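You operate a simulated robot arm through the tools that you are given. There is no shell and no other tool.

The job below is to be done with a simulated robot arm. You get a single attempt, and the scene is never put back.

JOB
Rinse the dish brush and tip the dirty water out of its pot.
Fine: hot tap, off after; brush on the drain board while you tip the pot into the sink; pot back, brush standing in it. Set down upright: dish brush, brush pot. What is to be rubbed or washed off counts as gone when no trace of it is left.

Only the result counts: the job must be done as asked and must still hold three seconds after the hand-in. Knocking over, shifting, dropping, spilling or breaking anything else fails it.

ROBOT AND FRAMES
A 7-joint arm with a two-finger parallel gripper, fixed in place. Base frame: the origin is on the floor under the middle of its stand, x ahead of it, y to its left, z up. Units: m, rad, N and s.
It reaches about 1.479 m from its shoulder. Its first joint turns from -2.897 to 2.897 rad. Payload 4.4 kg.
The TCP is the grasp point between the finger pads, 0.023 m short of the fingertips. In the tool frame z runs along the fingers and y along their closing line. Largest opening 0.094 m; finger width 0.038, thickness 0.01; the body of the gripper, 0.054 by 0.096 m, starts 0.039 m behind the TCP.
Orientation is told as [roll, pitch, yaw] about the base's x, y, z axes, in that order, counted from this pose: with the fingers straight down and closing along the base's y, the tool's x points along the base's -x, its y along +y and its z along -z.

CONTROLS
- The arm moves only by the tool servo_tool. Its argument "increments" is a list that holds one entry, the list of rows, each a list of 7 numbers: the finger opening in m, from 0 to 0.094, then the shift along the tool's x, y, z in m, then the turn, a rotation vector about the tool's x, y, z in rad. In form: [[[fingers, tx, ty, tz, ax, ay, az], ...]]. A call has 1 to 20 rows; each row shifts and turns the commanded pose from where the row before left it, along the tool's axes as they then stand. Rows are played at 5 a second. More than 0.05 m and 0.15 rad between two rows, or a gripper value outside its range, and nothing of the call is played. Where a pose cannot be reached the arm comes as near as it can. A force on the tool above 60 N (or 10 N above the force at the start of the call, whichever is more), or a blocked arm, ends the call early, and 0.2 s more pass. The fingers move at their own pace (about 0.072 m/s each) and stop on an object; they squeeze with about 23 N. The grip force told is the motor's: it shows also when the fingers shut on nothing. Time passes only in rows, and 0.2 s behind the last, so rows that do not move let the fingers close. The reply holds the time, the measured pose of the TCP, the force on the tool along the base axes, the opening and the grip force, in the units named above and with some noise, with the torque about the TCP (base axes, N m) and any sound that the robot's microphone picked up.
- Cameras (640 x 400 px; columns grow to the right, rows downward): "scene" is fixed at [0.053, 0.5007, 1.3866]; the picture's right is [-0.57, -0.82, 0.00], its down [-0.35, 0.24, -0.91] and it looks along [0.75, -0.51, -0.42] (base axes); focal length 354 px, centre (320, 200). "wrist" rides on the gripper at [0.086, 0.016, -0.074] in the tool frame; the picture's right is [-0.18, 0.98, 0.00], its down [-0.58, -0.11, -0.81] and it looks along [-0.79, -0.15, 0.59] (tool axes); focal length 243 px, centre (320, 200). There is no depth. A picture from a camera that has moved, and an enlarged one, comes with that camera's place and axes in the base frame and with its lens.
- get_image(camera): a new picture of that camera. The clock stands still meanwhile.
- enlarge(camera, box): a new picture of the part [left, top, right, bottom] of that camera's present view, enlarged. The clock stands still meanwhile.
- sign_off(): hands the job in; it is judged then, once.

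Places have to be worked out from the pictures, the camera data and where the tool is seen. Open the gripper and draw the arm clear of the work before you hand the job in, unless the task says otherwise.

The tools are called by a JSON object that holds its "fn" and its "kwargs". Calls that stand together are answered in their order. servo_tool: Moves the arm, as the interface text tells. Its arguments: {"type":"object","properties":{"increments":{"type":"array","items":{"type":"array","items":{"type":"array","items":{"type":"number"}}}}},"required":["increments"]} The other tools are called the same way: get_image (camera) takes a picture; enlarge (camera, box) takes an enlarged picture of a part of a camera's view; sign_off () hands the job in.

At the start:

```text
t: 0.0
tcp_pos: [0.6025, -0.2104, 1.1233]
tcp_rot: [-0.001, 0.0, -0.001]
wrist_force: [-0.7, 0.5, 0.3]
moment: [0.01, -0.01, -0.04]
width: 0.0939
grasp_force: 0.1
```

scene: 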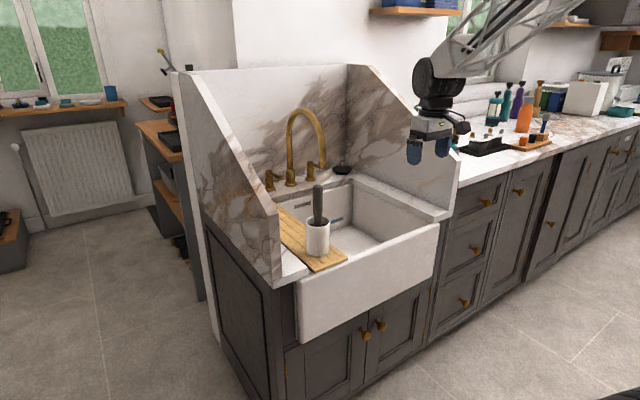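
wrist: 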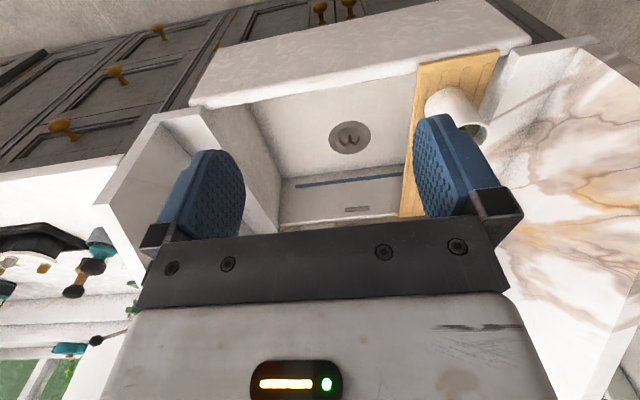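

I start by looking closely at the sink area: the pot with brush on the board, the faucet with two handles.

{"fn": "enlarge", "kwargs": {"camera": "scene", "box": [240, 90, 400, 190]}}

{"fn": "enlarge", "kwargs": {"camera": "scene", "box": [250, 170, 410, 270]}}

{"fn": "enlarge", "kwargs": {"camera": "scene", "box": [190, 60, 470, 280]}}

{"fn": "enlarge", "kwargs": {"camera": "wrist", "box": [380, 40, 540, 220]}}

```text
4.00 times, centred on (320, 140) of scene
camera zoom: at [0.053, 0.5007, 1.3866], right [-0.57, -0.82, 0.0], down [-0.35, 0.24, -0.91], along [0.75, -0.51, -0.42], focal length 1415 px, centre (320, 440)
```

zoom: 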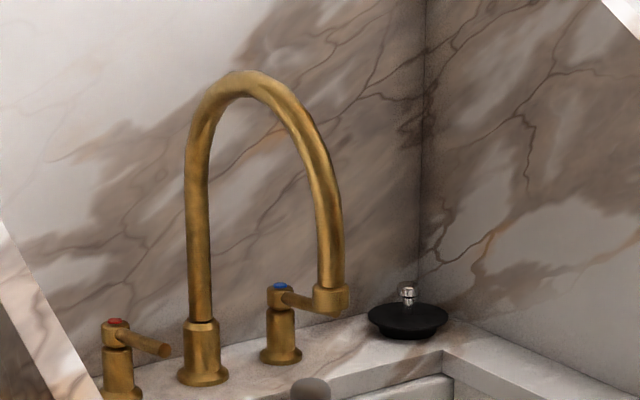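

```text
4.00 times, centred on (330, 220) of scene
camera zoom: at [0.053, 0.5007, 1.3866], right [-0.57, -0.82, 0.0], down [-0.35, 0.24, -0.91], along [0.75, -0.51, -0.42], focal length 1415 px, centre (280, 120)
```

zoom: 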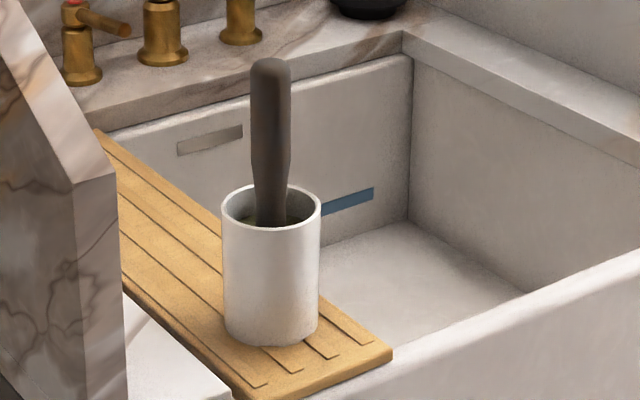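

```text
1.82 times, centred on (330, 170) of scene
camera zoom: at [0.053, 0.5007, 1.3866], right [-0.57, -0.82, 0.0], down [-0.35, 0.24, -0.91], along [0.75, -0.51, -0.42], focal length 643 px, centre (302, 254)
```

zoom: 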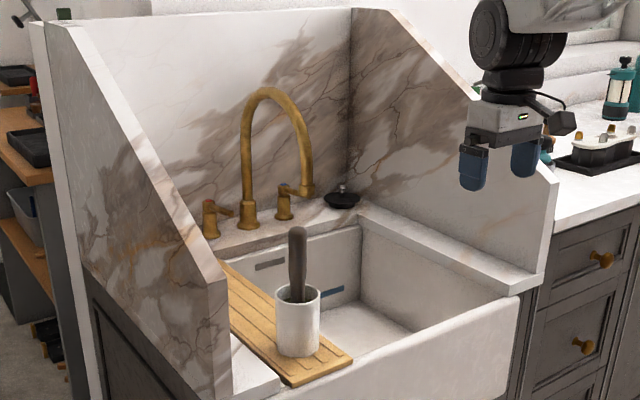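

```text
2.22 times, centred on (460, 130) of wrist
camera zoom: at [0.5157, -0.1929, 1.1984], right [0.18, 0.98, 0.0], down [0.58, -0.11, 0.81], along [0.79, -0.15, -0.59], focal length 539 px, centre (9, 356)
```

zoom: 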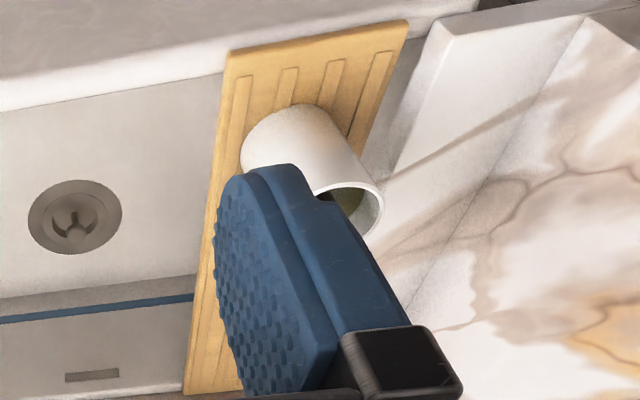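

The hot tap (red dot) seems to be near (1.30, -0.105, 0.87), the spout tip near (1.06, -0.205, 0.955), and the pot near (0.80, 0.0) with its rim at z≈0.895. I raise and advance the gripper with a slight tilt so the wrist camera sees the tap.

{"fn": "servo_tool", "kwargs": {"increments": [[[0.094, -0.031, 0.01375, -0.0096, 0, 0, 0], [0.094, -0.031, 0.01375, -0.0096, 0, 0, 0], [0.094, -0.031, 0.01375, -0.0096, 0, 0, 0], [0.094, -0.031, 0.01375, -0.0096, 0, 0, 0], [0.094, -0.031, 0.01375, -0.0096, 0, 0, 0], [0.094, -0.031, 0.01375, -0.0096, 0, 0, 0], [0.094, -0.031, 0.01375, -0.0096, 0, 0, 0], [0.094, -0.031, 0.01375, -0.0096, 0, 0, 0], [0.094, 0, 0, 0, 0, -0.15, 0], [0.094, 0, 0, 0, 0, -0.15, 0], [0.094, 0, 0, 0, 0, 0, 0]]]}}

{"fn": "get_image", "kwargs": {"camera": "wrist"}}

{"fn": "get_image", "kwargs": {"camera": "scene"}}

```text
t: 2.4
tcp_pos: [0.8522, -0.1012, 1.2006]
tcp_rot: [0.002, -0.302, 0.001]
wrist_force: [-0.2, 0.5, 1.0]
moment: [-0.02, 0.01, 0.0]
width: 0.0942
grasp_force: 0.0
```

```text
taken
camera wrist: at [0.7458, -0.0839, 1.2458], right [0.18, 0.98, 0.05], down [0.32, -0.11, 0.94], along [0.93, -0.15, -0.33], focal length 243 px, centre (320, 200)
```

wrist: 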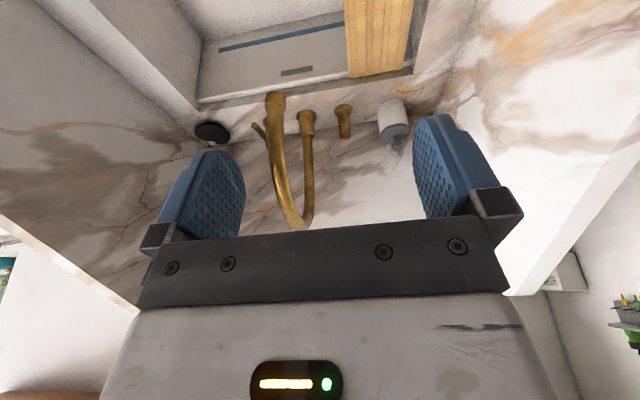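

```text
taken
```

scene: 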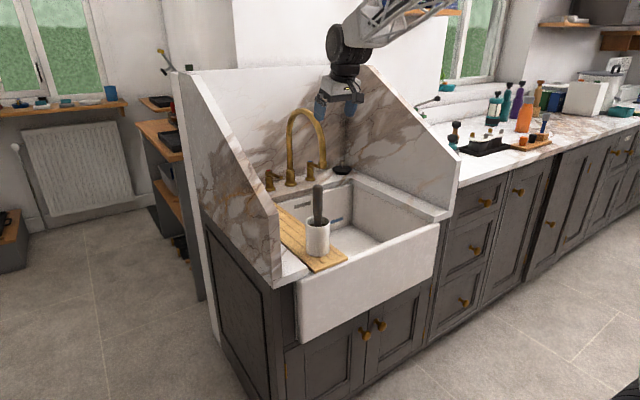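

There is another object (a white cylinder) left of the hot tap, hidden behind the panel in the scene view. I enlarge the tap area.

{"fn": "enlarge", "kwargs": {"camera": "wrist", "box": [180, 60, 420, 210]}}

{"fn": "enlarge", "kwargs": {"camera": "wrist", "box": [290, 70, 420, 150]}}

```text
2.67 times, centred on (300, 135) of wrist
camera zoom: at [0.7458, -0.0839, 1.2458], right [0.18, 0.98, 0.05], down [0.32, -0.11, 0.94], along [0.93, -0.15, -0.33], focal length 647 px, centre (373, 373)
```

zoom: 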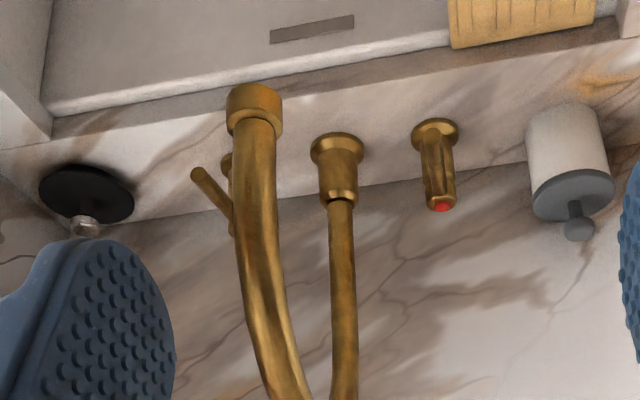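

```text
4.92 times, centred on (355, 110) of wrist
camera zoom: at [0.7458, -0.0839, 1.2458], right [0.18, 0.98, 0.05], down [0.32, -0.11, 0.94], along [0.93, -0.15, -0.33], focal length 1194 px, centre (148, 643)
```

zoom: 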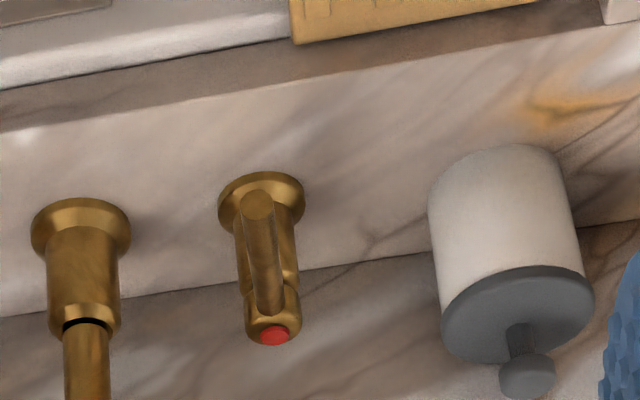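

The hot lever points toward the robot, its axis near (1.282, -0.094) and its tip near (1.18, -0.094, 0.895); a lidded canister stands beside it near (1.27, 0.025). I go closer to see details of the lever and canister.

{"fn": "servo_tool", "kwargs": {"increments": [[[0.094, -0.0197, 0, 0.0376, 0, 0, 0], [0.094, -0.0197, 0, 0.0376, 0, 0, 0], [0.094, -0.0197, 0, 0.0376, 0, 0, 0], [0.094, -0.0197, 0, 0.0376, 0, 0, 0], [0.094, 0, 0, 0, 0, -0.15, 0], [0.094, 0, 0, 0, 0, 0, 0]]]}}

{"fn": "get_image", "kwargs": {"camera": "wrist"}}

{"fn": "enlarge", "kwargs": {"camera": "wrist", "box": [220, 50, 460, 200]}}

```text
t: 3.8
tcp_pos: [0.9695, -0.0982, 1.079]
tcp_rot: [0.0, -0.449, 0.001]
wrist_force: [0.0, 0.7, 0.4]
moment: [0.02, 0.01, 0.0]
width: 0.094
grasp_force: 0.1
```

```text
taken
camera wrist: at [0.8591, -0.0806, 1.1095], right [0.17, 0.98, 0.08], down [0.17, -0.11, 0.98], along [0.97, -0.15, -0.19], focal length 243 px, centre (320, 200)
```

wrist: 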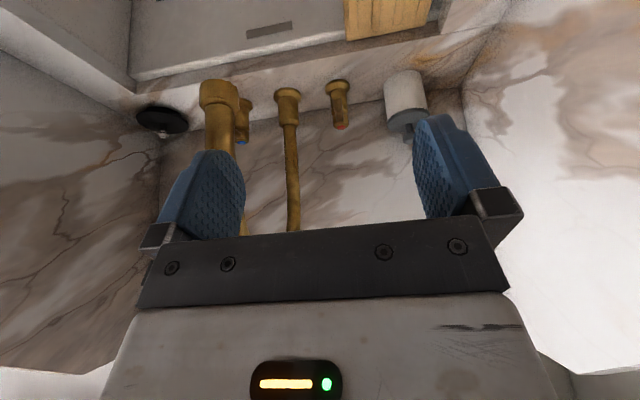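

```text
2.67 times, centred on (340, 125) of wrist
camera zoom: at [0.8591, -0.0806, 1.1095], right [0.17, 0.98, 0.08], down [0.17, -0.11, 0.98], along [0.97, -0.15, -0.19], focal length 647 px, centre (267, 400)
```

zoom: 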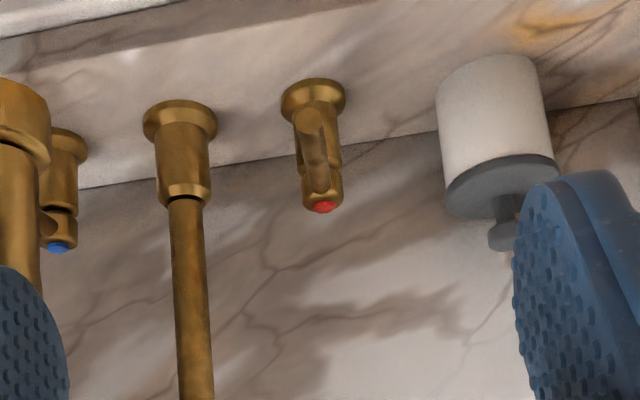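

The lever's cap should turn about a vertical axis; the canister centre works out near (1.313, 0.036), so there is room. I level the gripper and move over the lever tip, stopping above it to check.

{"fn": "servo_tool", "kwargs": {"increments": [[[0.05, 0, 0, 0, 0, 0.15, 0], [0.05, 0, 0, 0, 0, 0.15, 0], [0.05, 0, 0, 0, 0, 0.149, 0], [0.05, -0.0372, 0.001, 0.005, 0, 0, 0], [0.05, -0.0372, 0.001, 0.005, 0, 0, 0], [0.05, -0.0372, 0.001, 0.005, 0, 0, 0], [0.05, -0.0372, 0.001, 0.005, 0, 0, 0], [0.05, -0.0372, 0, 0.005, 0, 0, 0], [0.05, -0.0372, 0, 0.005, 0, 0, 0], [0.05, 0, 0, 0, 0, 0, 0]]]}}

{"fn": "get_image", "kwargs": {"camera": "wrist"}}

{"fn": "enlarge", "kwargs": {"camera": "scene", "box": [220, 80, 400, 230]}}

```text
t: 6.0
tcp_pos: [1.1951, -0.0947, 1.0494]
tcp_rot: [0.001, 0.002, 0.0]
wrist_force: [0.3, 0.8, 0.4]
moment: [-0.01, 0.0, 0.0]
width: 0.05
grasp_force: 0.0
```

```text
taken
camera wrist: at [1.1069, -0.0779, 1.124], right [0.18, 0.98, 0.0], down [0.58, -0.11, 0.81], along [0.79, -0.15, -0.59], focal length 243 px, centre (320, 200)
```

wrist: 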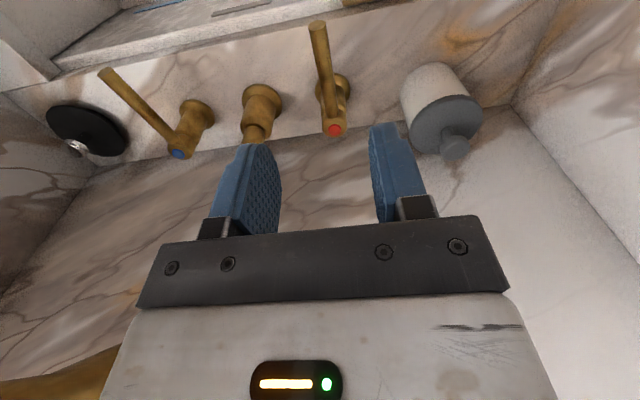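

```text
2.67 times, centred on (310, 155) of scene
camera zoom: at [0.053, 0.5007, 1.3866], right [-0.57, -0.82, 0.0], down [-0.35, 0.24, -0.91], along [0.75, -0.51, -0.42], focal length 943 px, centre (347, 320)
```

zoom: 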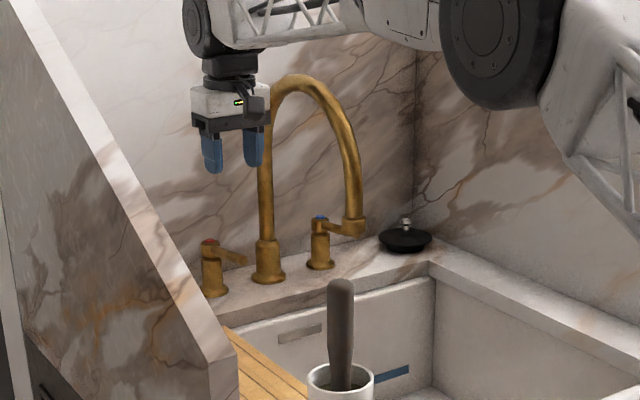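

The lever is under the gripper along y≈-0.0935. I lower straight down to z≈0.897 around the lever with the fingers open, then look before closing.

{"fn": "servo_tool", "kwargs": {"increments": [[[0.05, 0, 0, 0.0304, 0, 0, 0], [0.05, 0, 0.001, 0.0304, 0, 0, 0], [0.05, 0, 0, 0.0304, 0, 0, 0], [0.05, 0, 0, 0.0304, 0, 0, 0], [0.05, 0, 0, 0.0304, 0, 0, 0], [0.05, 0, 0, 0, 0, 0, 0]]]}}

{"fn": "get_image", "kwargs": {"camera": "wrist"}}

{"fn": "enlarge", "kwargs": {"camera": "scene", "box": [230, 100, 350, 200]}}

```text
t: 7.4
tcp_pos: [1.1919, -0.0955, 0.8966]
tcp_rot: [0.0, -0.002, 0.001]
wrist_force: [-0.4, -0.1, 0.1]
moment: [0.01, 0.02, -0.01]
width: 0.05
grasp_force: 0.0
```

```text
taken
camera wrist: at [1.1049, -0.0783, 0.9711], right [0.18, 0.98, 0.0], down [0.58, -0.11, 0.81], along [0.79, -0.15, -0.59], focal length 243 px, centre (320, 200)
```

wrist: 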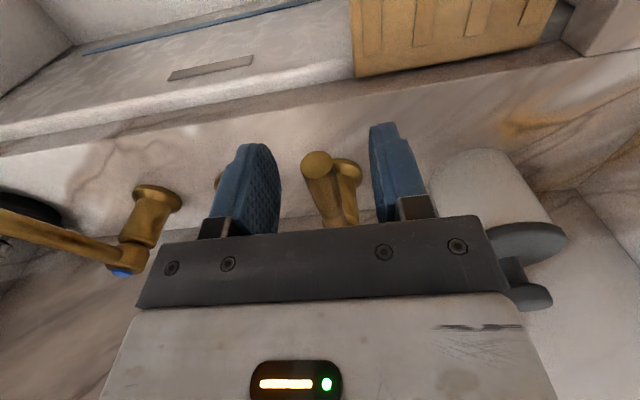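

```text
4.00 times, centred on (290, 150) of scene
camera zoom: at [0.053, 0.5007, 1.3866], right [-0.57, -0.82, 0.0], down [-0.35, 0.24, -0.91], along [0.75, -0.51, -0.42], focal length 1415 px, centre (440, 400)
```

zoom: 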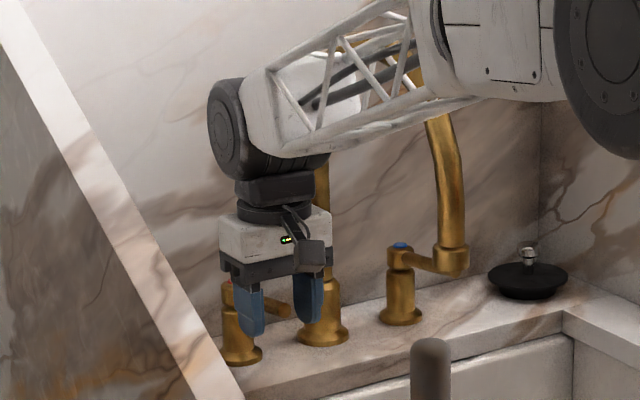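

The lever tip sits between the pads at about pad height. I close the fingers on it.

{"fn": "servo_tool", "kwargs": {"increments": [[[0.0, 0, 0, 0, 0, 0, 0], [0.0, 0, 0, 0, 0, 0, 0], [0.0, 0, 0, 0, 0, 0, 0]]]}}

```text
t: 8.2
tcp_pos: [1.1922, -0.0951, 0.8972]
tcp_rot: [0.001, 0.001, 0.0]
wrist_force: [-0.3, 7.0, -0.5]
moment: [0.07, 0.01, 0.21]
width: 0.0148
grasp_force: 45.1
```

Gripped (width 0.0148). I try turning the lever outward (+y) by a small angle about the handle's axis to test which way it moves.

{"fn": "servo_tool", "kwargs": {"increments": [[[0.0, -0.0001, 0.0046, 0, 0, 0, 0.05], [0.0, -0.0001, 0.0046, 0, 0, 0, 0.05], [0.0, -0.0001, 0.0046, 0, 0, 0, 0.05]]]}}

{"fn": "get_image", "kwargs": {"camera": "wrist"}}

```text
t: 9.0
tcp_pos: [1.1936, -0.0809, 0.8966]
tcp_rot: [0.0, 0.002, -0.153]
wrist_force: [-34.5, 3.9, -4.6]
moment: [0.03, 0.37, 0.03]
width: 0.0149
grasp_force: 45.6
```

```text
taken
camera wrist: at [1.1098, -0.0511, 0.9718], right [0.33, 0.94, 0.0], down [0.56, -0.2, 0.81], along [0.76, -0.27, -0.59], focal length 243 px, centre (320, 200)
```

wrist: 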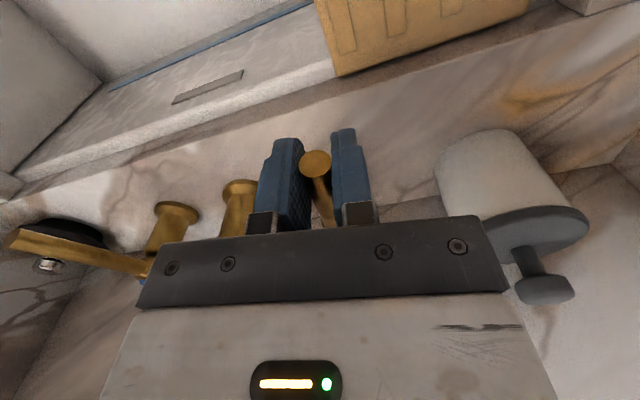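

The lever follows outward with little tangential force (there is some axial load, so I ease the hand slightly outward). I continue turning in the same direction.

{"fn": "servo_tool", "kwargs": {"increments": [[[0.0, 0.0015, 0.0, 0, 0, 0, 0], [0.0, -0.0002, 0.0072, 0, 0, 0, 0.08], [0.0, -0.0002, 0.0072, 0, 0, 0, 0.08], [0.0, 0, 0, 0, 0, 0, 0]]]}}

{"fn": "get_image", "kwargs": {"camera": "scene"}}

{"fn": "get_image", "kwargs": {"camera": "wrist"}}

```text
t: 10.0
tcp_pos: [1.1965, -0.0671, 0.898]
tcp_rot: [0.0, -0.001, -0.311]
wrist_force: [23.2, -8.7, -25.9]
moment: [0.01, 0.03, -0.03]
width: 0.015
grasp_force: 44.9
```

```text
taken
```

scene: 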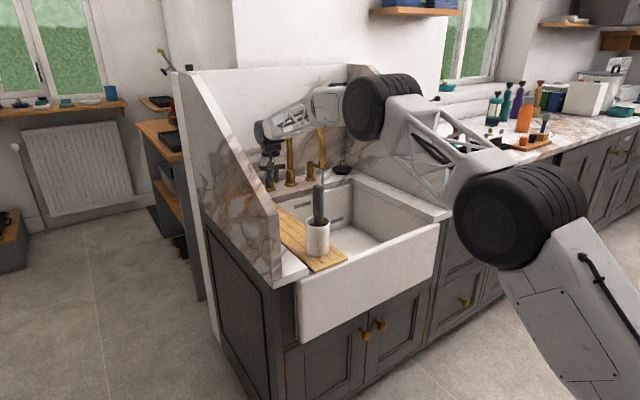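

```text
taken
camera wrist: at [1.1184, -0.0237, 0.972], right [0.48, 0.88, 0.0], down [0.52, -0.28, 0.81], along [0.71, -0.38, -0.59], focal length 243 px, centre (320, 200)
```

wrist: 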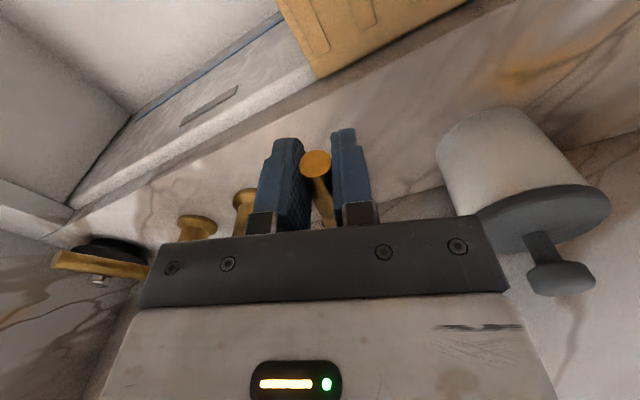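

I check for a water stream from the spout.

{"fn": "enlarge", "kwargs": {"camera": "scene", "box": [250, 110, 400, 230]}}

```text
3.33 times, centred on (325, 170) of scene
camera zoom: at [0.053, 0.5007, 1.3866], right [-0.57, -0.82, 0.0], down [-0.35, 0.24, -0.91], along [0.75, -0.51, -0.42], focal length 1179 px, centre (303, 300)
```

zoom: 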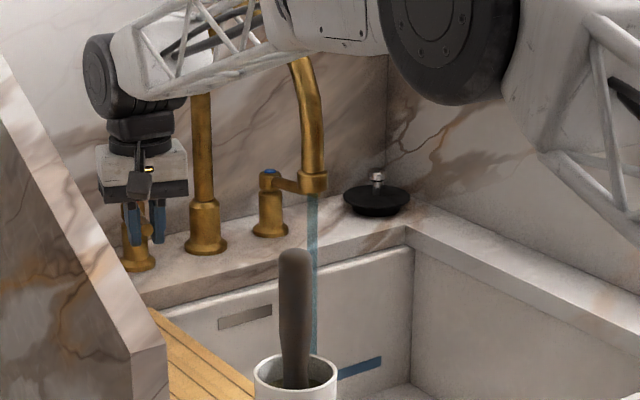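

Water is running from the hot tap. I open it a bit further for a good flow.

{"fn": "servo_tool", "kwargs": {"increments": [[[0.0, -0.0004, 0.009, 0, 0, 0, 0.1], [0.0, -0.0004, 0.009, 0, 0, 0, 0.1], [0.0, -0.0004, 0.009, 0, 0, 0, 0.1], [0.0, 0, 0, 0, 0, 0, 0]]]}}

{"fn": "enlarge", "kwargs": {"camera": "scene", "box": [250, 110, 400, 230]}}

{"fn": "get_image", "kwargs": {"camera": "wrist"}}

```text
t: 11.0
tcp_pos: [1.209, -0.0417, 0.8977]
tcp_rot: [0.0, 0.001, -0.612]
wrist_force: [-7.0, 10.9, -24.7]
moment: [0.14, 0.02, 0.44]
width: 0.0148
grasp_force: 45.1
```

```text
3.33 times, centred on (325, 170) of scene
camera zoom: at [0.053, 0.5007, 1.3866], right [-0.57, -0.82, 0.0], down [-0.35, 0.24, -0.91], along [0.75, -0.51, -0.42], focal length 1179 px, centre (303, 300)
```

zoom: 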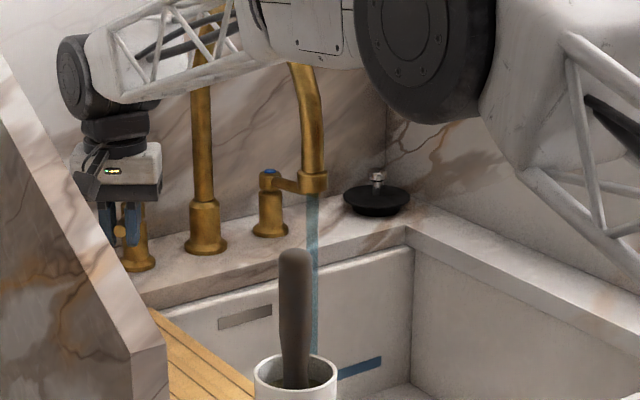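

```text
taken
camera wrist: at [1.1463, 0.0221, 0.9723], right [0.71, 0.7, 0.0], down [0.41, -0.42, 0.81], along [0.56, -0.58, -0.59], focal length 243 px, centre (320, 200)
```

wrist: 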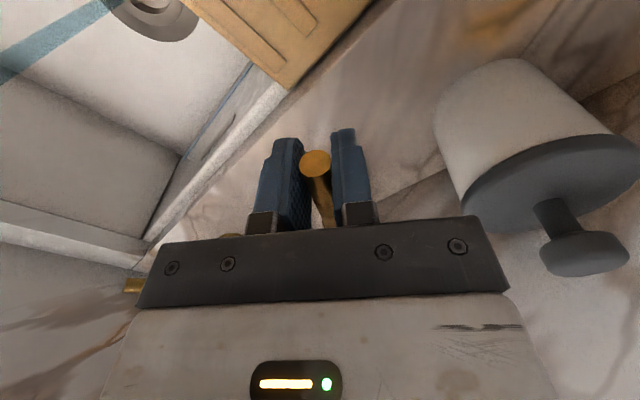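

The tap runs steadily. I release the lever and lift straight up, then turn the gripper back to yaw zero.

{"fn": "servo_tool", "kwargs": {"increments": [[[0.045, 0, 0, 0, 0, 0, 0], [0.045, 0, 0, 0, 0, 0, 0], [0.045, 0, 0, -0.03, 0, 0, 0], [0.045, 0, 0, -0.04, 0, 0, 0], [0.045, 0, 0, -0.04, 0, 0, 0], [0.045, 0, 0, -0.04, 0, 0, 0], [0.045, 0, 0, 0, 0, 0, 0]]]}}

{"fn": "get_image", "kwargs": {"camera": "wrist"}}

{"fn": "enlarge", "kwargs": {"camera": "scene", "box": [250, 110, 400, 230]}}

```text
t: 12.6
tcp_pos: [1.2069, -0.0438, 1.0475]
tcp_rot: [0.001, 0.0, -0.61]
wrist_force: [-0.5, 0.0, 0.6]
moment: [0.01, -0.01, 0.03]
width: 0.0451
grasp_force: 0.2
```

```text
taken
camera wrist: at [1.1445, 0.02, 1.123], right [0.71, 0.7, 0.0], down [0.41, -0.42, 0.81], along [0.56, -0.58, -0.59], focal length 243 px, centre (320, 200)
```

wrist: 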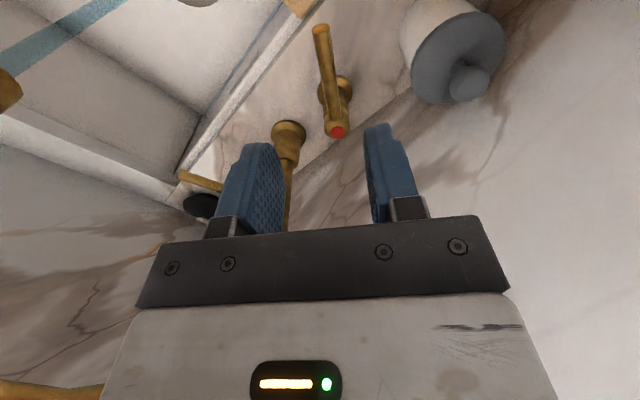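

```text
3.33 times, centred on (325, 170) of scene
camera zoom: at [0.053, 0.5007, 1.3866], right [-0.57, -0.82, 0.0], down [-0.35, 0.24, -0.91], along [0.75, -0.51, -0.42], focal length 1179 px, centre (303, 300)
```

zoom: 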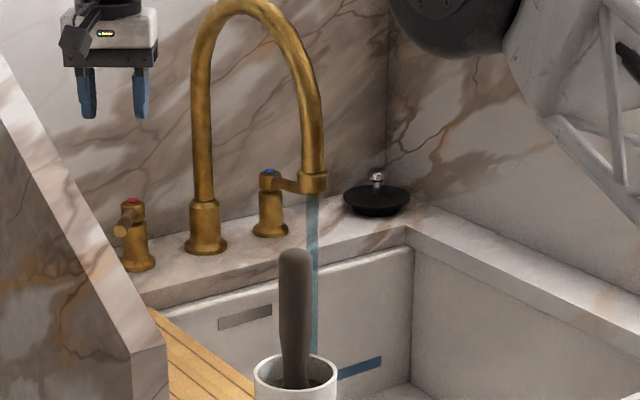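

The lever stays open by about 0.61 rad and water falls from about (1.04, -0.192). Now I back the arm off toward the pot to look down on the brush.

{"fn": "servo_tool", "kwargs": {"increments": [[[0.094, 0, 0, -0.027, 0, 0, -0.122], [0.094, 0, 0, -0.027, 0, 0, -0.122], [0.094, 0, 0, -0.027, 0, 0, -0.122], [0.094, 0, 0, -0.027, 0, 0, -0.122], [0.094, 0, 0, -0.027, 0, 0, -0.122], [0.094, 0.0423, 0.002, 0, 0, 0, 0], [0.094, 0.0423, 0.002, 0, 0, 0, 0], [0.094, 0.0423, 0.002, 0, 0, 0, 0], [0.094, 0.0423, 0.002, 0, 0, 0, 0], [0.094, 0.0423, 0.002, 0, 0, 0, 0], [0.094, 0.0423, 0.002, 0, 0, 0, 0], [0.094, 0.0423, 0.002, 0, 0, 0, 0], [0.094, 0.0423, 0.002, 0, 0, 0, 0], [0.094, 0.0423, 0.002, 0, 0, 0, 0], [0.094, 0.0423, 0.002, 0, 0, 0, 0], [0.094, 0.0423, 0.002, 0, 0, 0, 0], [0.094, 0.0423, 0.002, 0, 0, 0, 0], [0.094, 0, 0, 0, 0, 0, 0]]]}}

{"fn": "get_image", "kwargs": {"camera": "wrist"}}

{"fn": "get_image", "kwargs": {"camera": "scene"}}

```text
t: 16.4
tcp_pos: [0.6999, -0.0162, 1.1867]
tcp_rot: [0.0, 0.0, 0.0]
wrist_force: [0.5, -0.3, -0.5]
moment: [-0.01, 0.04, 0.0]
width: 0.0941
grasp_force: 0.1
```

```text
taken
camera wrist: at [0.6128, 0.0014, 1.2599], right [0.18, 0.98, 0.0], down [0.58, -0.11, 0.81], along [0.79, -0.15, -0.59], focal length 243 px, centre (320, 200)
```

wrist: 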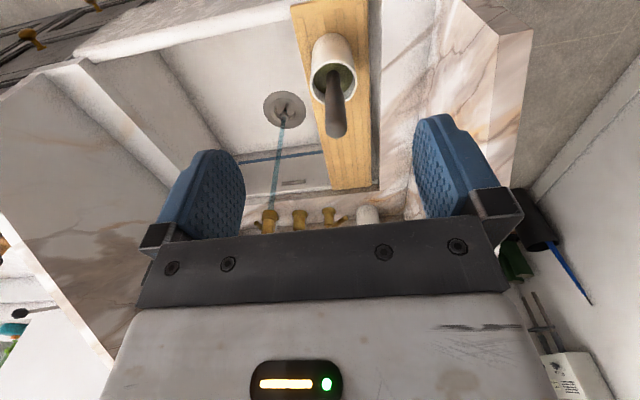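

```text
taken
```

scene: 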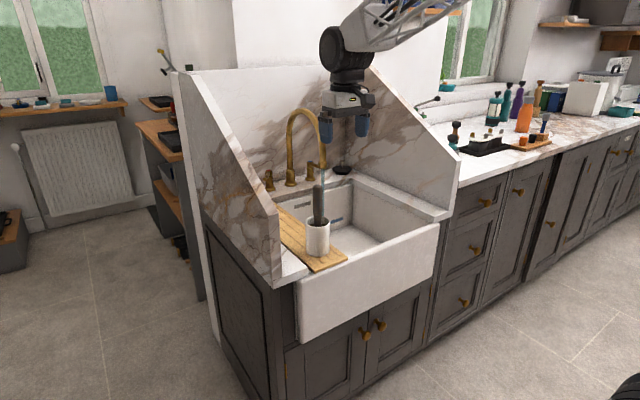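

{"fn": "enlarge", "kwargs": {"camera": "wrist", "box": [270, 10, 400, 150]}}

{"fn": "enlarge", "kwargs": {"camera": "wrist", "box": [130, 0, 540, 240]}}

```text
2.86 times, centred on (335, 80) of wrist
camera zoom: at [0.6128, 0.0014, 1.2599], right [0.18, 0.98, 0.0], down [0.58, -0.11, 0.81], along [0.79, -0.15, -0.59], focal length 693 px, centre (277, 543)
```

zoom: 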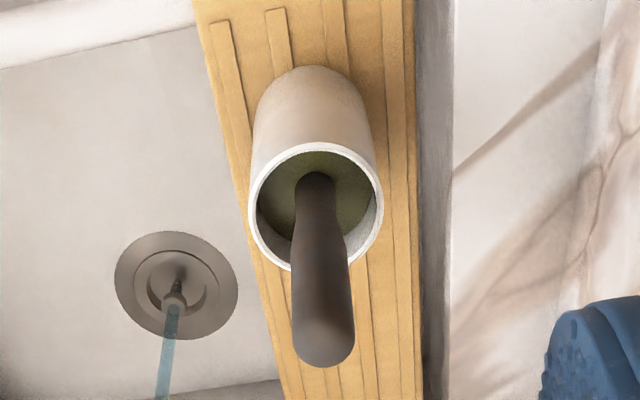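

```text
1.56 times, centred on (335, 120) of wrist
camera zoom: at [0.6128, 0.0014, 1.2599], right [0.18, 0.98, 0.0], down [0.58, -0.11, 0.81], along [0.79, -0.15, -0.59], focal length 379 px, centre (297, 325)
```

zoom: 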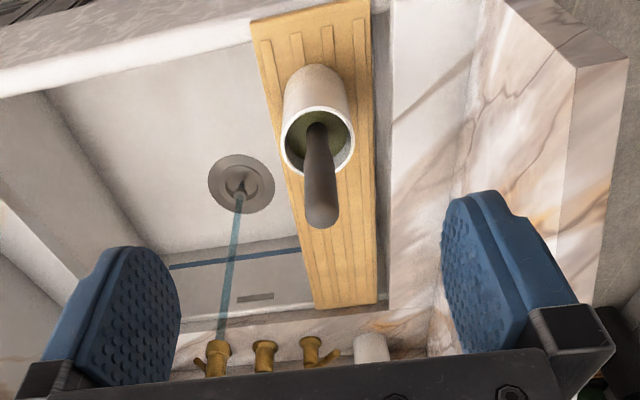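

The pot centre is near (0.805, -0.012) with rim z≈0.897, water about 2.5 cm below the rim, and the brush handle is near (0.811, -0.014), top ≈1.005; the left panel face is near y≈0.072. I plan a sideways grasp (fingers pointing +y), so I move over the sink and test that orientation in free air: first the yaw.

{"fn": "servo_tool", "kwargs": {"increments": [[[0.094, -0.02, -0.0368, 0.0074, 0, 0, 0], [0.094, -0.02, -0.0368, 0.0074, 0, 0, 0], [0.094, -0.02, -0.0368, 0.0074, 0, 0, 0], [0.094, -0.02, -0.0368, 0.0074, 0, 0, 0], [0.094, -0.02, -0.0368, 0.0074, 0, 0, 0], [0.094, 0, 0, 0, 0, 0, 0.1428], [0.094, 0, 0, 0, 0, 0, 0.1428], [0.094, 0, 0, 0, 0, 0, 0.1428], [0.094, 0, 0, 0, 0, 0, 0.1428], [0.094, 0, 0, 0, 0, 0, 0.1428], [0.094, 0, 0, 0, 0, 0, 0.1428], [0.094, 0, 0, 0, 0, 0, 0.1428], [0.094, 0, 0, 0, 0, 0, 0.1428], [0.094, 0, 0, 0, 0, 0, 0.1428], [0.094, 0, 0, 0, 0, 0, 0.1428], [0.094, 0, 0, 0, 0, 0, 0.1428], [0.094, 0, 0, 0, 0, 0, 0]]]}}

```text
t: 20.0
tcp_pos: [0.8006, -0.2039, 1.1465]
tcp_rot: [-0.001, 0.001, -1.57]
wrist_force: [0.1, 0.2, -0.6]
moment: [-0.02, 0.02, 0.02]
width: 0.0941
grasp_force: 0.0
```

Yaw −90° reached. Now I tilt the fingers toward +y in steps (a positive turn about the tool's y).

{"fn": "servo_tool", "kwargs": {"increments": [[[0.094, 0, 0, 0, 0, 0.1428, 0], [0.094, 0, 0, 0, 0, 0.1428, 0], [0.094, 0, 0, 0, 0, 0.1428, 0], [0.094, 0, 0, 0, 0, 0.1428, 0], [0.094, 0, 0, 0, 0, 0.1428, 0], [0.094, 0, 0, 0, 0, 0.1428, 0], [0.094, 0, 0, 0, 0, 0, 0]]]}}

{"fn": "get_image", "kwargs": {"camera": "scene"}}

```text
t: 21.6
tcp_pos: [0.8008, -0.2021, 1.1459]
tcp_rot: [0.001, 0.857, -1.569]
wrist_force: [-0.1, 0.6, 0.0]
moment: [0.01, -0.02, 0.02]
width: 0.0938
grasp_force: 0.0
```

```text
taken
```

scene: 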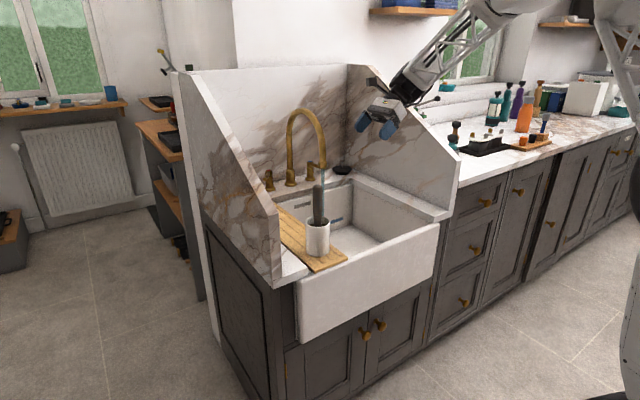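

The tilt is going well. I continue to fully horizontal.

{"fn": "servo_tool", "kwargs": {"increments": [[[0.094, 0, 0, 0, 0, 0.1428, 0], [0.094, 0, 0, 0, 0, 0.1428, 0], [0.094, 0, 0, 0, 0, 0.1428, 0], [0.094, 0, 0, 0, 0, 0.1428, 0], [0.094, 0, 0, 0, 0, 0.1428, 0], [0.094, 0, 0, 0, 0, 0, 0]]]}}

{"fn": "get_image", "kwargs": {"camera": "scene"}}

{"fn": "get_image", "kwargs": {"camera": "wrist"}}

```text
t: 23.0
tcp_pos: [0.8014, -0.2038, 1.1466]
tcp_rot: [2.296, 1.57, 0.725]
wrist_force: [0.0, 0.2, 0.5]
moment: [0.0, 0.03, 0.03]
width: 0.0941
grasp_force: 0.1
```

```text
taken
```

scene: 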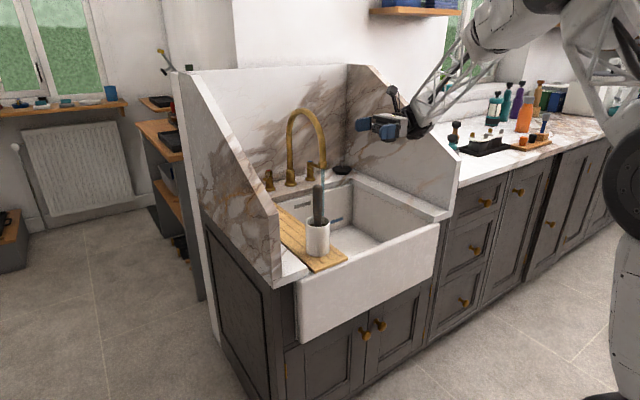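

```text
taken
camera wrist: at [0.8164, -0.2762, 1.233], right [0.98, 0.0, -0.18], down [-0.11, -0.81, -0.58], along [-0.15, 0.59, -0.79], focal length 243 px, centre (320, 200)
```

wrist: 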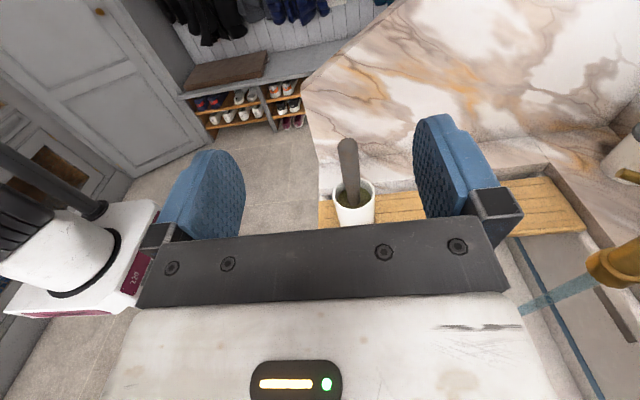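

The horizontal pose (fingers +y, camera up) is reached. Before committing, I test in free air the roll about the fingers' axis needed to tip the pot toward +x.

{"fn": "servo_tool", "kwargs": {"increments": [[[0.094, 0, 0, 0, 0, 0, 0.15], [0.094, 0, 0, 0, 0, 0, 0.15], [0.094, 0, 0, 0, 0, 0, 0.15], [0.094, 0, 0, 0, 0, 0, 0.15], [0.094, 0, 0, 0, 0, 0, 0.15], [0.094, 0, 0, 0, 0, 0, 0.15], [0.094, 0, 0, 0, 0, 0, 0.15], [0.094, 0, 0, 0, 0, 0, 0.15], [0.094, 0, 0, 0, 0, 0, 0.15], [0.094, 0, 0, 0, 0, 0, 0.15], [0.094, 0, 0, 0, 0, 0, 0.15], [0.094, 0, 0, 0, 0, 0, 0.15], [0.094, 0, 0, 0, 0, 0, 0.15], [0.094, 0, 0, 0, 0, 0, 0.15], [0.094, 0, 0, 0, 0, 0, 0]]]}}

{"fn": "get_image", "kwargs": {"camera": "scene"}}

{"fn": "get_image", "kwargs": {"camera": "wrist"}}

```text
t: 26.2
tcp_pos: [0.8013, -0.2032, 1.1455]
tcp_rot: [-1.573, -0.53, -3.143]
wrist_force: [0.2, 0.5, -0.3]
moment: [-0.03, -0.04, -0.03]
width: 0.094
grasp_force: 0.0
```

```text
taken
```

scene: 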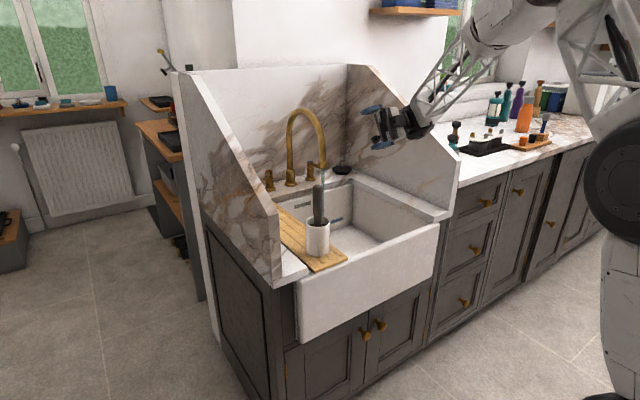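

```text
taken
camera wrist: at [0.866, -0.2762, 1.0887], right [-0.65, 0.0, -0.76], down [-0.45, -0.81, 0.39], along [-0.61, 0.59, 0.53], focal length 243 px, centre (320, 200)
```

wrist: 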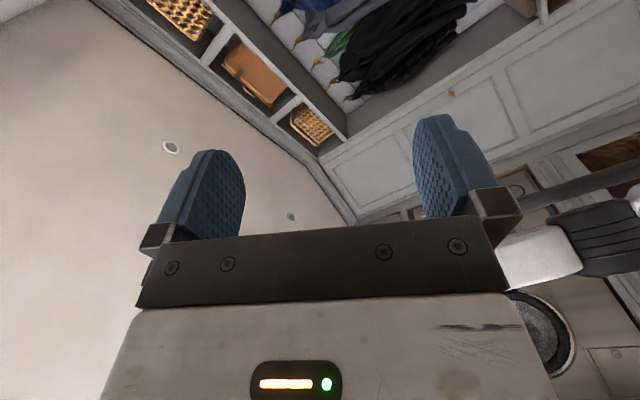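

The roll works. I roll back upright and lower to the handle's height beside the brush.

{"fn": "servo_tool", "kwargs": {"increments": [[[0.094, 0, 0, 0, 0, 0, -0.15], [0.094, 0, 0, 0, 0, 0, -0.15], [0.094, 0, 0, 0, 0, 0, -0.15], [0.094, 0, 0, 0, 0, 0, -0.15], [0.094, 0, 0, 0, 0, 0, -0.15], [0.094, 0, 0, 0, 0, 0, -0.15], [0.094, 0, 0, 0, 0, 0, -0.15], [0.094, 0, 0, 0, 0, 0, -0.15], [0.094, 0, 0, 0, 0, 0, -0.15], [0.094, 0, 0, 0, 0, 0, -0.15], [0.094, 0, 0, 0, 0, 0, -0.15], [0.094, 0, 0, 0, 0, 0, -0.15], [0.094, 0, 0, 0, 0, 0, -0.15], [0.094, 0, 0, 0, 0, 0, -0.15], [0.094, -0.036, 0.002, 0, 0, 0, 0], [0.094, -0.036, 0.002, 0, 0, 0, 0], [0.094, -0.036, 0.002, 0, 0, 0, 0], [0.094, -0.036, 0.002, 0, 0, 0, 0], [0.094, -0.036, 0.002, 0, 0, 0, 0], [0.094, 0, 0, 0, 0, 0, 0]]]}}

{"fn": "get_image", "kwargs": {"camera": "scene"}}

{"fn": "get_image", "kwargs": {"camera": "wrist"}}

```text
t: 30.4
tcp_pos: [0.8109, -0.2042, 0.9662]
tcp_rot: [1.071, 1.569, -0.5]
wrist_force: [-0.8, -0.4, -0.3]
moment: [0.01, 0.03, -0.01]
width: 0.0941
grasp_force: 0.1
```

```text
taken
```

scene: 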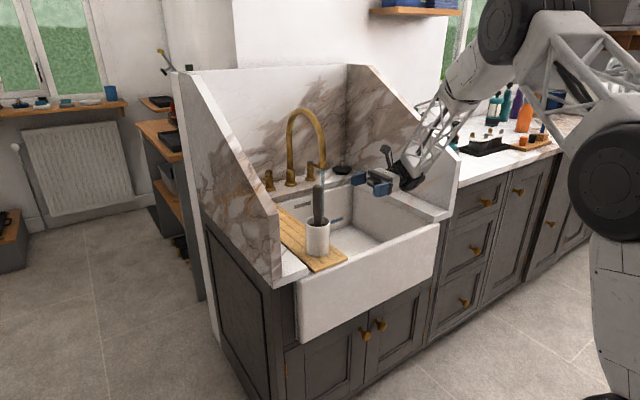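

```text
taken
camera wrist: at [0.8262, -0.2771, 1.0522], right [0.98, 0.0, -0.18], down [-0.11, -0.81, -0.58], along [-0.15, 0.59, -0.79], focal length 243 px, centre (320, 200)
```

wrist: 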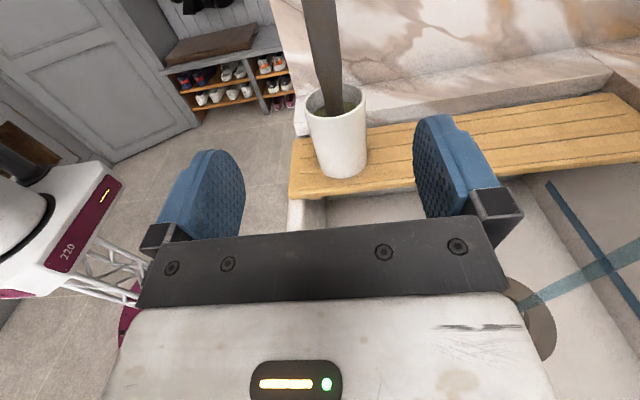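

The handle lines up with the gripper centre (x≈0.811). I advance 0.19 m in +y so the handle is between the pads.

{"fn": "servo_tool", "kwargs": {"increments": [[[0.094, 0, 0, 0.038, 0, 0, 0], [0.094, 0, 0, 0.038, 0, 0, 0], [0.094, 0, 0, 0.038, 0, 0, 0], [0.094, 0, 0, 0.038, 0, 0, 0], [0.094, 0, 0, 0.038, 0, 0, 0], [0.094, 0, 0, 0, 0, 0, 0]]]}}

{"fn": "get_image", "kwargs": {"camera": "scene"}}

{"fn": "get_image", "kwargs": {"camera": "wrist"}}

```text
t: 31.8
tcp_pos: [0.809, -0.014, 0.9661]
tcp_rot: [0.895, 1.569, -0.673]
wrist_force: [-0.6, -0.8, 0.3]
moment: [-0.01, 0.0, 0.0]
width: 0.094
grasp_force: 0.0
```

```text
taken
```

scene: 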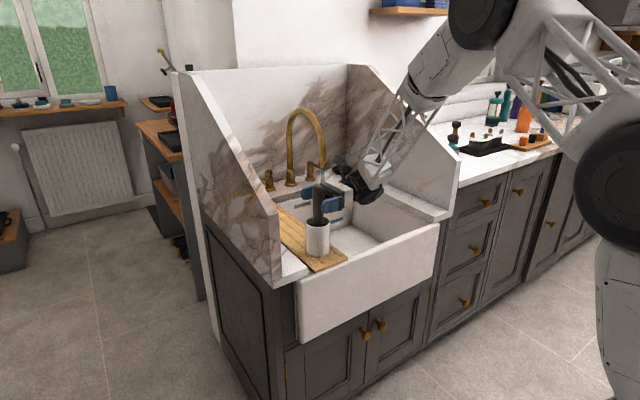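

```text
taken
camera wrist: at [0.8247, -0.0872, 1.0525], right [0.98, 0.0, -0.18], down [-0.11, -0.81, -0.58], along [-0.15, 0.59, -0.79], focal length 243 px, centre (320, 200)
```

wrist: 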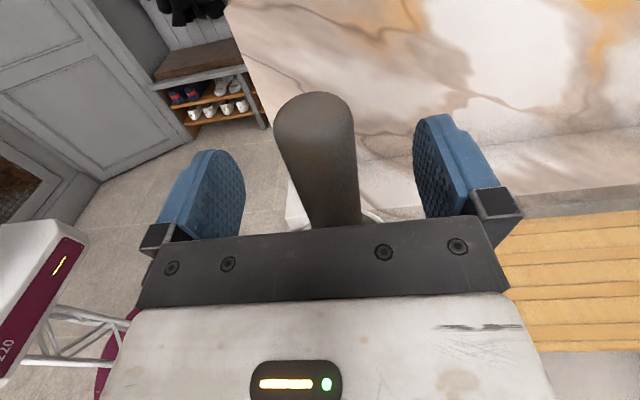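

The handle is centred between the pads. I close the gripper on it.

{"fn": "servo_tool", "kwargs": {"increments": [[[0.0, 0, 0, 0, 0, 0, 0], [0.0, 0, 0, 0, 0, 0, 0], [0.0, 0, 0, 0, 0, 0, 0], [0.0, 0, 0, 0, 0, 0, 0], [0.0, 0, 0, 0, 0, 0, 0]]]}}

{"fn": "enlarge", "kwargs": {"camera": "scene", "box": [270, 150, 400, 270]}}

```text
t: 33.0
tcp_pos: [0.8084, -0.0152, 0.9653]
tcp_rot: [1.091, 1.571, -0.48]
wrist_force: [0.5, 0.1, 0.2]
moment: [0.03, -0.02, -0.02]
width: 0.0264
grasp_force: 23.0
```

```text
3.33 times, centred on (335, 210) of scene
camera zoom: at [0.053, 0.5007, 1.3866], right [-0.57, -0.82, 0.0], down [-0.35, 0.24, -0.91], along [0.75, -0.51, -0.42], focal length 1179 px, centre (270, 167)
```

zoom: 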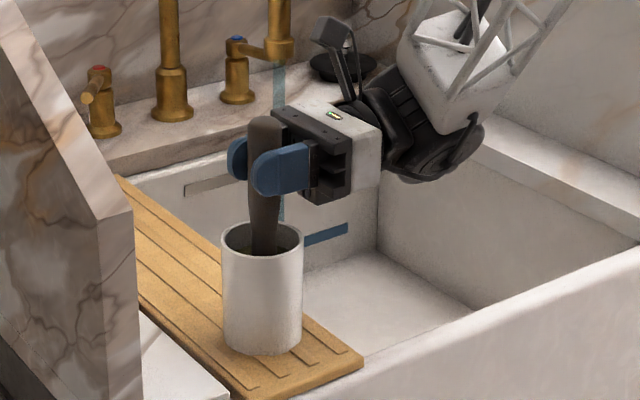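

The handle is gripped at width 0.026. I lift the brush straight up slowly out of the pot.

{"fn": "servo_tool", "kwargs": {"increments": [[[0.0, 0.01, 0, 0, 0, 0, 0], [0.0, 0.015, 0, 0, 0, 0, 0], [0.0, 0.015, 0, 0, 0, 0, 0], [0.0, 0.015, 0, 0, 0, 0, 0], [0.0, 0.015, 0, 0, 0, 0, 0], [0.0, 0.015, 0, 0, 0, 0, 0], [0.0, 0.015, 0, 0, 0, 0, 0], [0.0, 0.015, 0, 0, 0, 0, 0], [0.0, 0.015, 0, 0, 0, 0, 0], [0.0, 0.015, 0, 0, 0, 0, 0], [0.0, 0, 0, 0, 0, 0, 0], [0.0, 0, 0, 0, 0, 0, 0]]]}}

{"fn": "enlarge", "kwargs": {"camera": "scene", "box": [250, 120, 410, 270]}}

```text
t: 35.6
tcp_pos: [0.8111, -0.0111, 1.1105]
tcp_rot: [1.005, 1.571, -0.565]
wrist_force: [-0.4, 0.0, -1.4]
moment: [0.03, -0.02, -0.01]
width: 0.0267
grasp_force: 23.2
```

```text
2.67 times, centred on (330, 195) of scene
camera zoom: at [0.053, 0.5007, 1.3866], right [-0.57, -0.82, 0.0], down [-0.35, 0.24, -0.91], along [0.75, -0.51, -0.42], focal length 943 px, centre (293, 213)
```

zoom: 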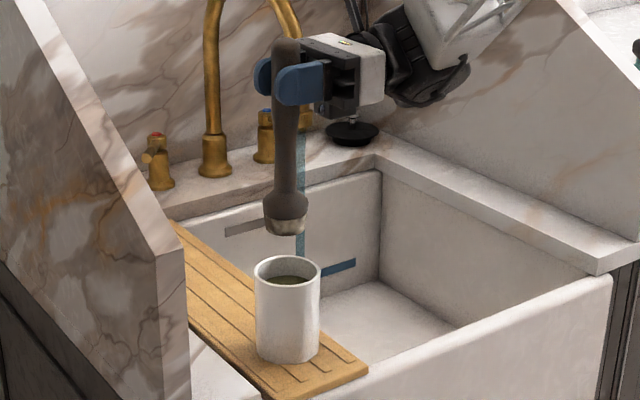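

{"fn": "enlarge", "kwargs": {"camera": "scene", "box": [290, 130, 350, 190]}}

{"fn": "enlarge", "kwargs": {"camera": "scene", "box": [300, 175, 350, 225]}}

```text
6.67 times, centred on (320, 160) of scene
camera zoom: at [0.053, 0.5007, 1.3866], right [-0.57, -0.82, 0.0], down [-0.35, 0.24, -0.91], along [0.75, -0.51, -0.42], focal length 2358 px, centre (320, 467)
```

zoom: 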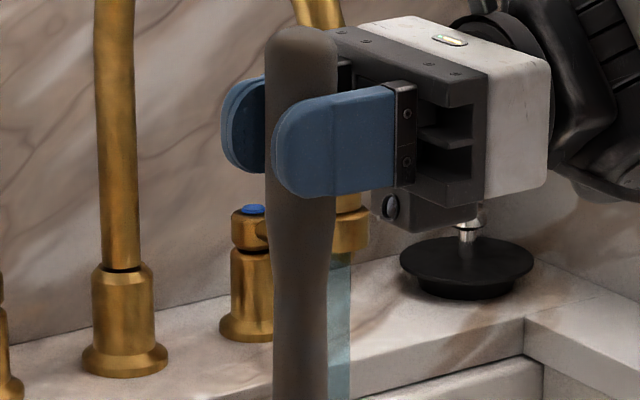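

```text
8.00 times, centred on (325, 200) of scene
camera zoom: at [0.053, 0.5007, 1.3866], right [-0.57, -0.82, 0.0], down [-0.35, 0.24, -0.91], along [0.75, -0.51, -0.42], focal length 2830 px, centre (280, 200)
```

zoom: 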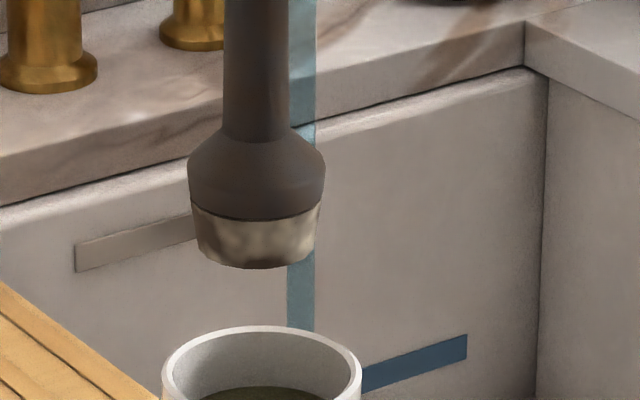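

The brush head is a bell with short, flat, stained bristles about 0.165 m below the grip; its flat end should let it stand on the board. I carry it over the sink, then swing it to horizontal with the head pointing away from the gripper.

{"fn": "servo_tool", "kwargs": {"increments": [[[0.0, 0.002, -0.0022, -0.038, 0, 0, 0], [0.0, 0.002, -0.0022, -0.038, 0, 0, 0], [0.0, 0.002, -0.0022, -0.038, 0, 0, 0], [0.0, 0.002, -0.0022, -0.038, 0, 0, 0], [0.0, 0.002, -0.0022, -0.038, 0, 0, 0], [0.0, 0, 0, 0, 0, -0.1428, 0], [0.0, 0, 0, 0, 0, -0.1428, 0], [0.0, 0, 0, 0, 0, -0.1428, 0], [0.0, 0, 0, 0, 0, -0.1428, 0], [0.0, 0, 0, 0, 0, -0.1428, 0], [0.0, 0, 0, 0, 0, -0.1428, 0], [0.0, 0, 0, 0, 0, -0.1428, 0], [0.0, 0, 0, 0, 0, -0.1428, 0], [0.0, 0, 0, 0, 0, -0.1428, 0], [0.0, 0, 0, 0, 0, -0.1428, 0], [0.0, 0, 0, 0, 0, -0.1428, 0], [0.0, 0, 0, 0, 0, 0, 0]]]}}

{"fn": "get_image", "kwargs": {"camera": "scene"}}

{"fn": "get_image", "kwargs": {"camera": "wrist"}}

```text
t: 39.2
tcp_pos: [0.8012, -0.203, 1.1199]
tcp_rot: [0.001, -0.001, -1.569]
wrist_force: [-0.7, 0.2, -0.6]
moment: [0.04, -0.03, 0.01]
width: 0.0265
grasp_force: 22.9
```

```text
taken
```

scene: 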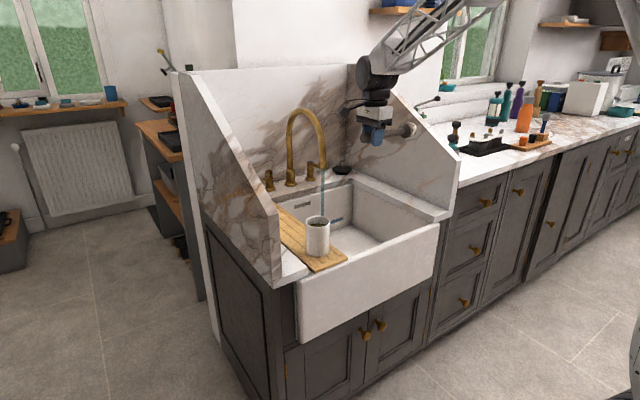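

```text
taken
camera wrist: at [0.8162, -0.1147, 1.1955], right [0.98, -0.18, 0.0], down [-0.11, -0.58, 0.81], along [-0.15, -0.79, -0.59], focal length 243 px, centre (320, 200)
```

wrist: 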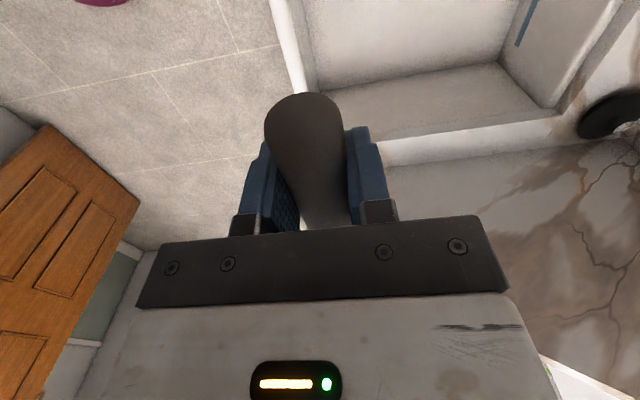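

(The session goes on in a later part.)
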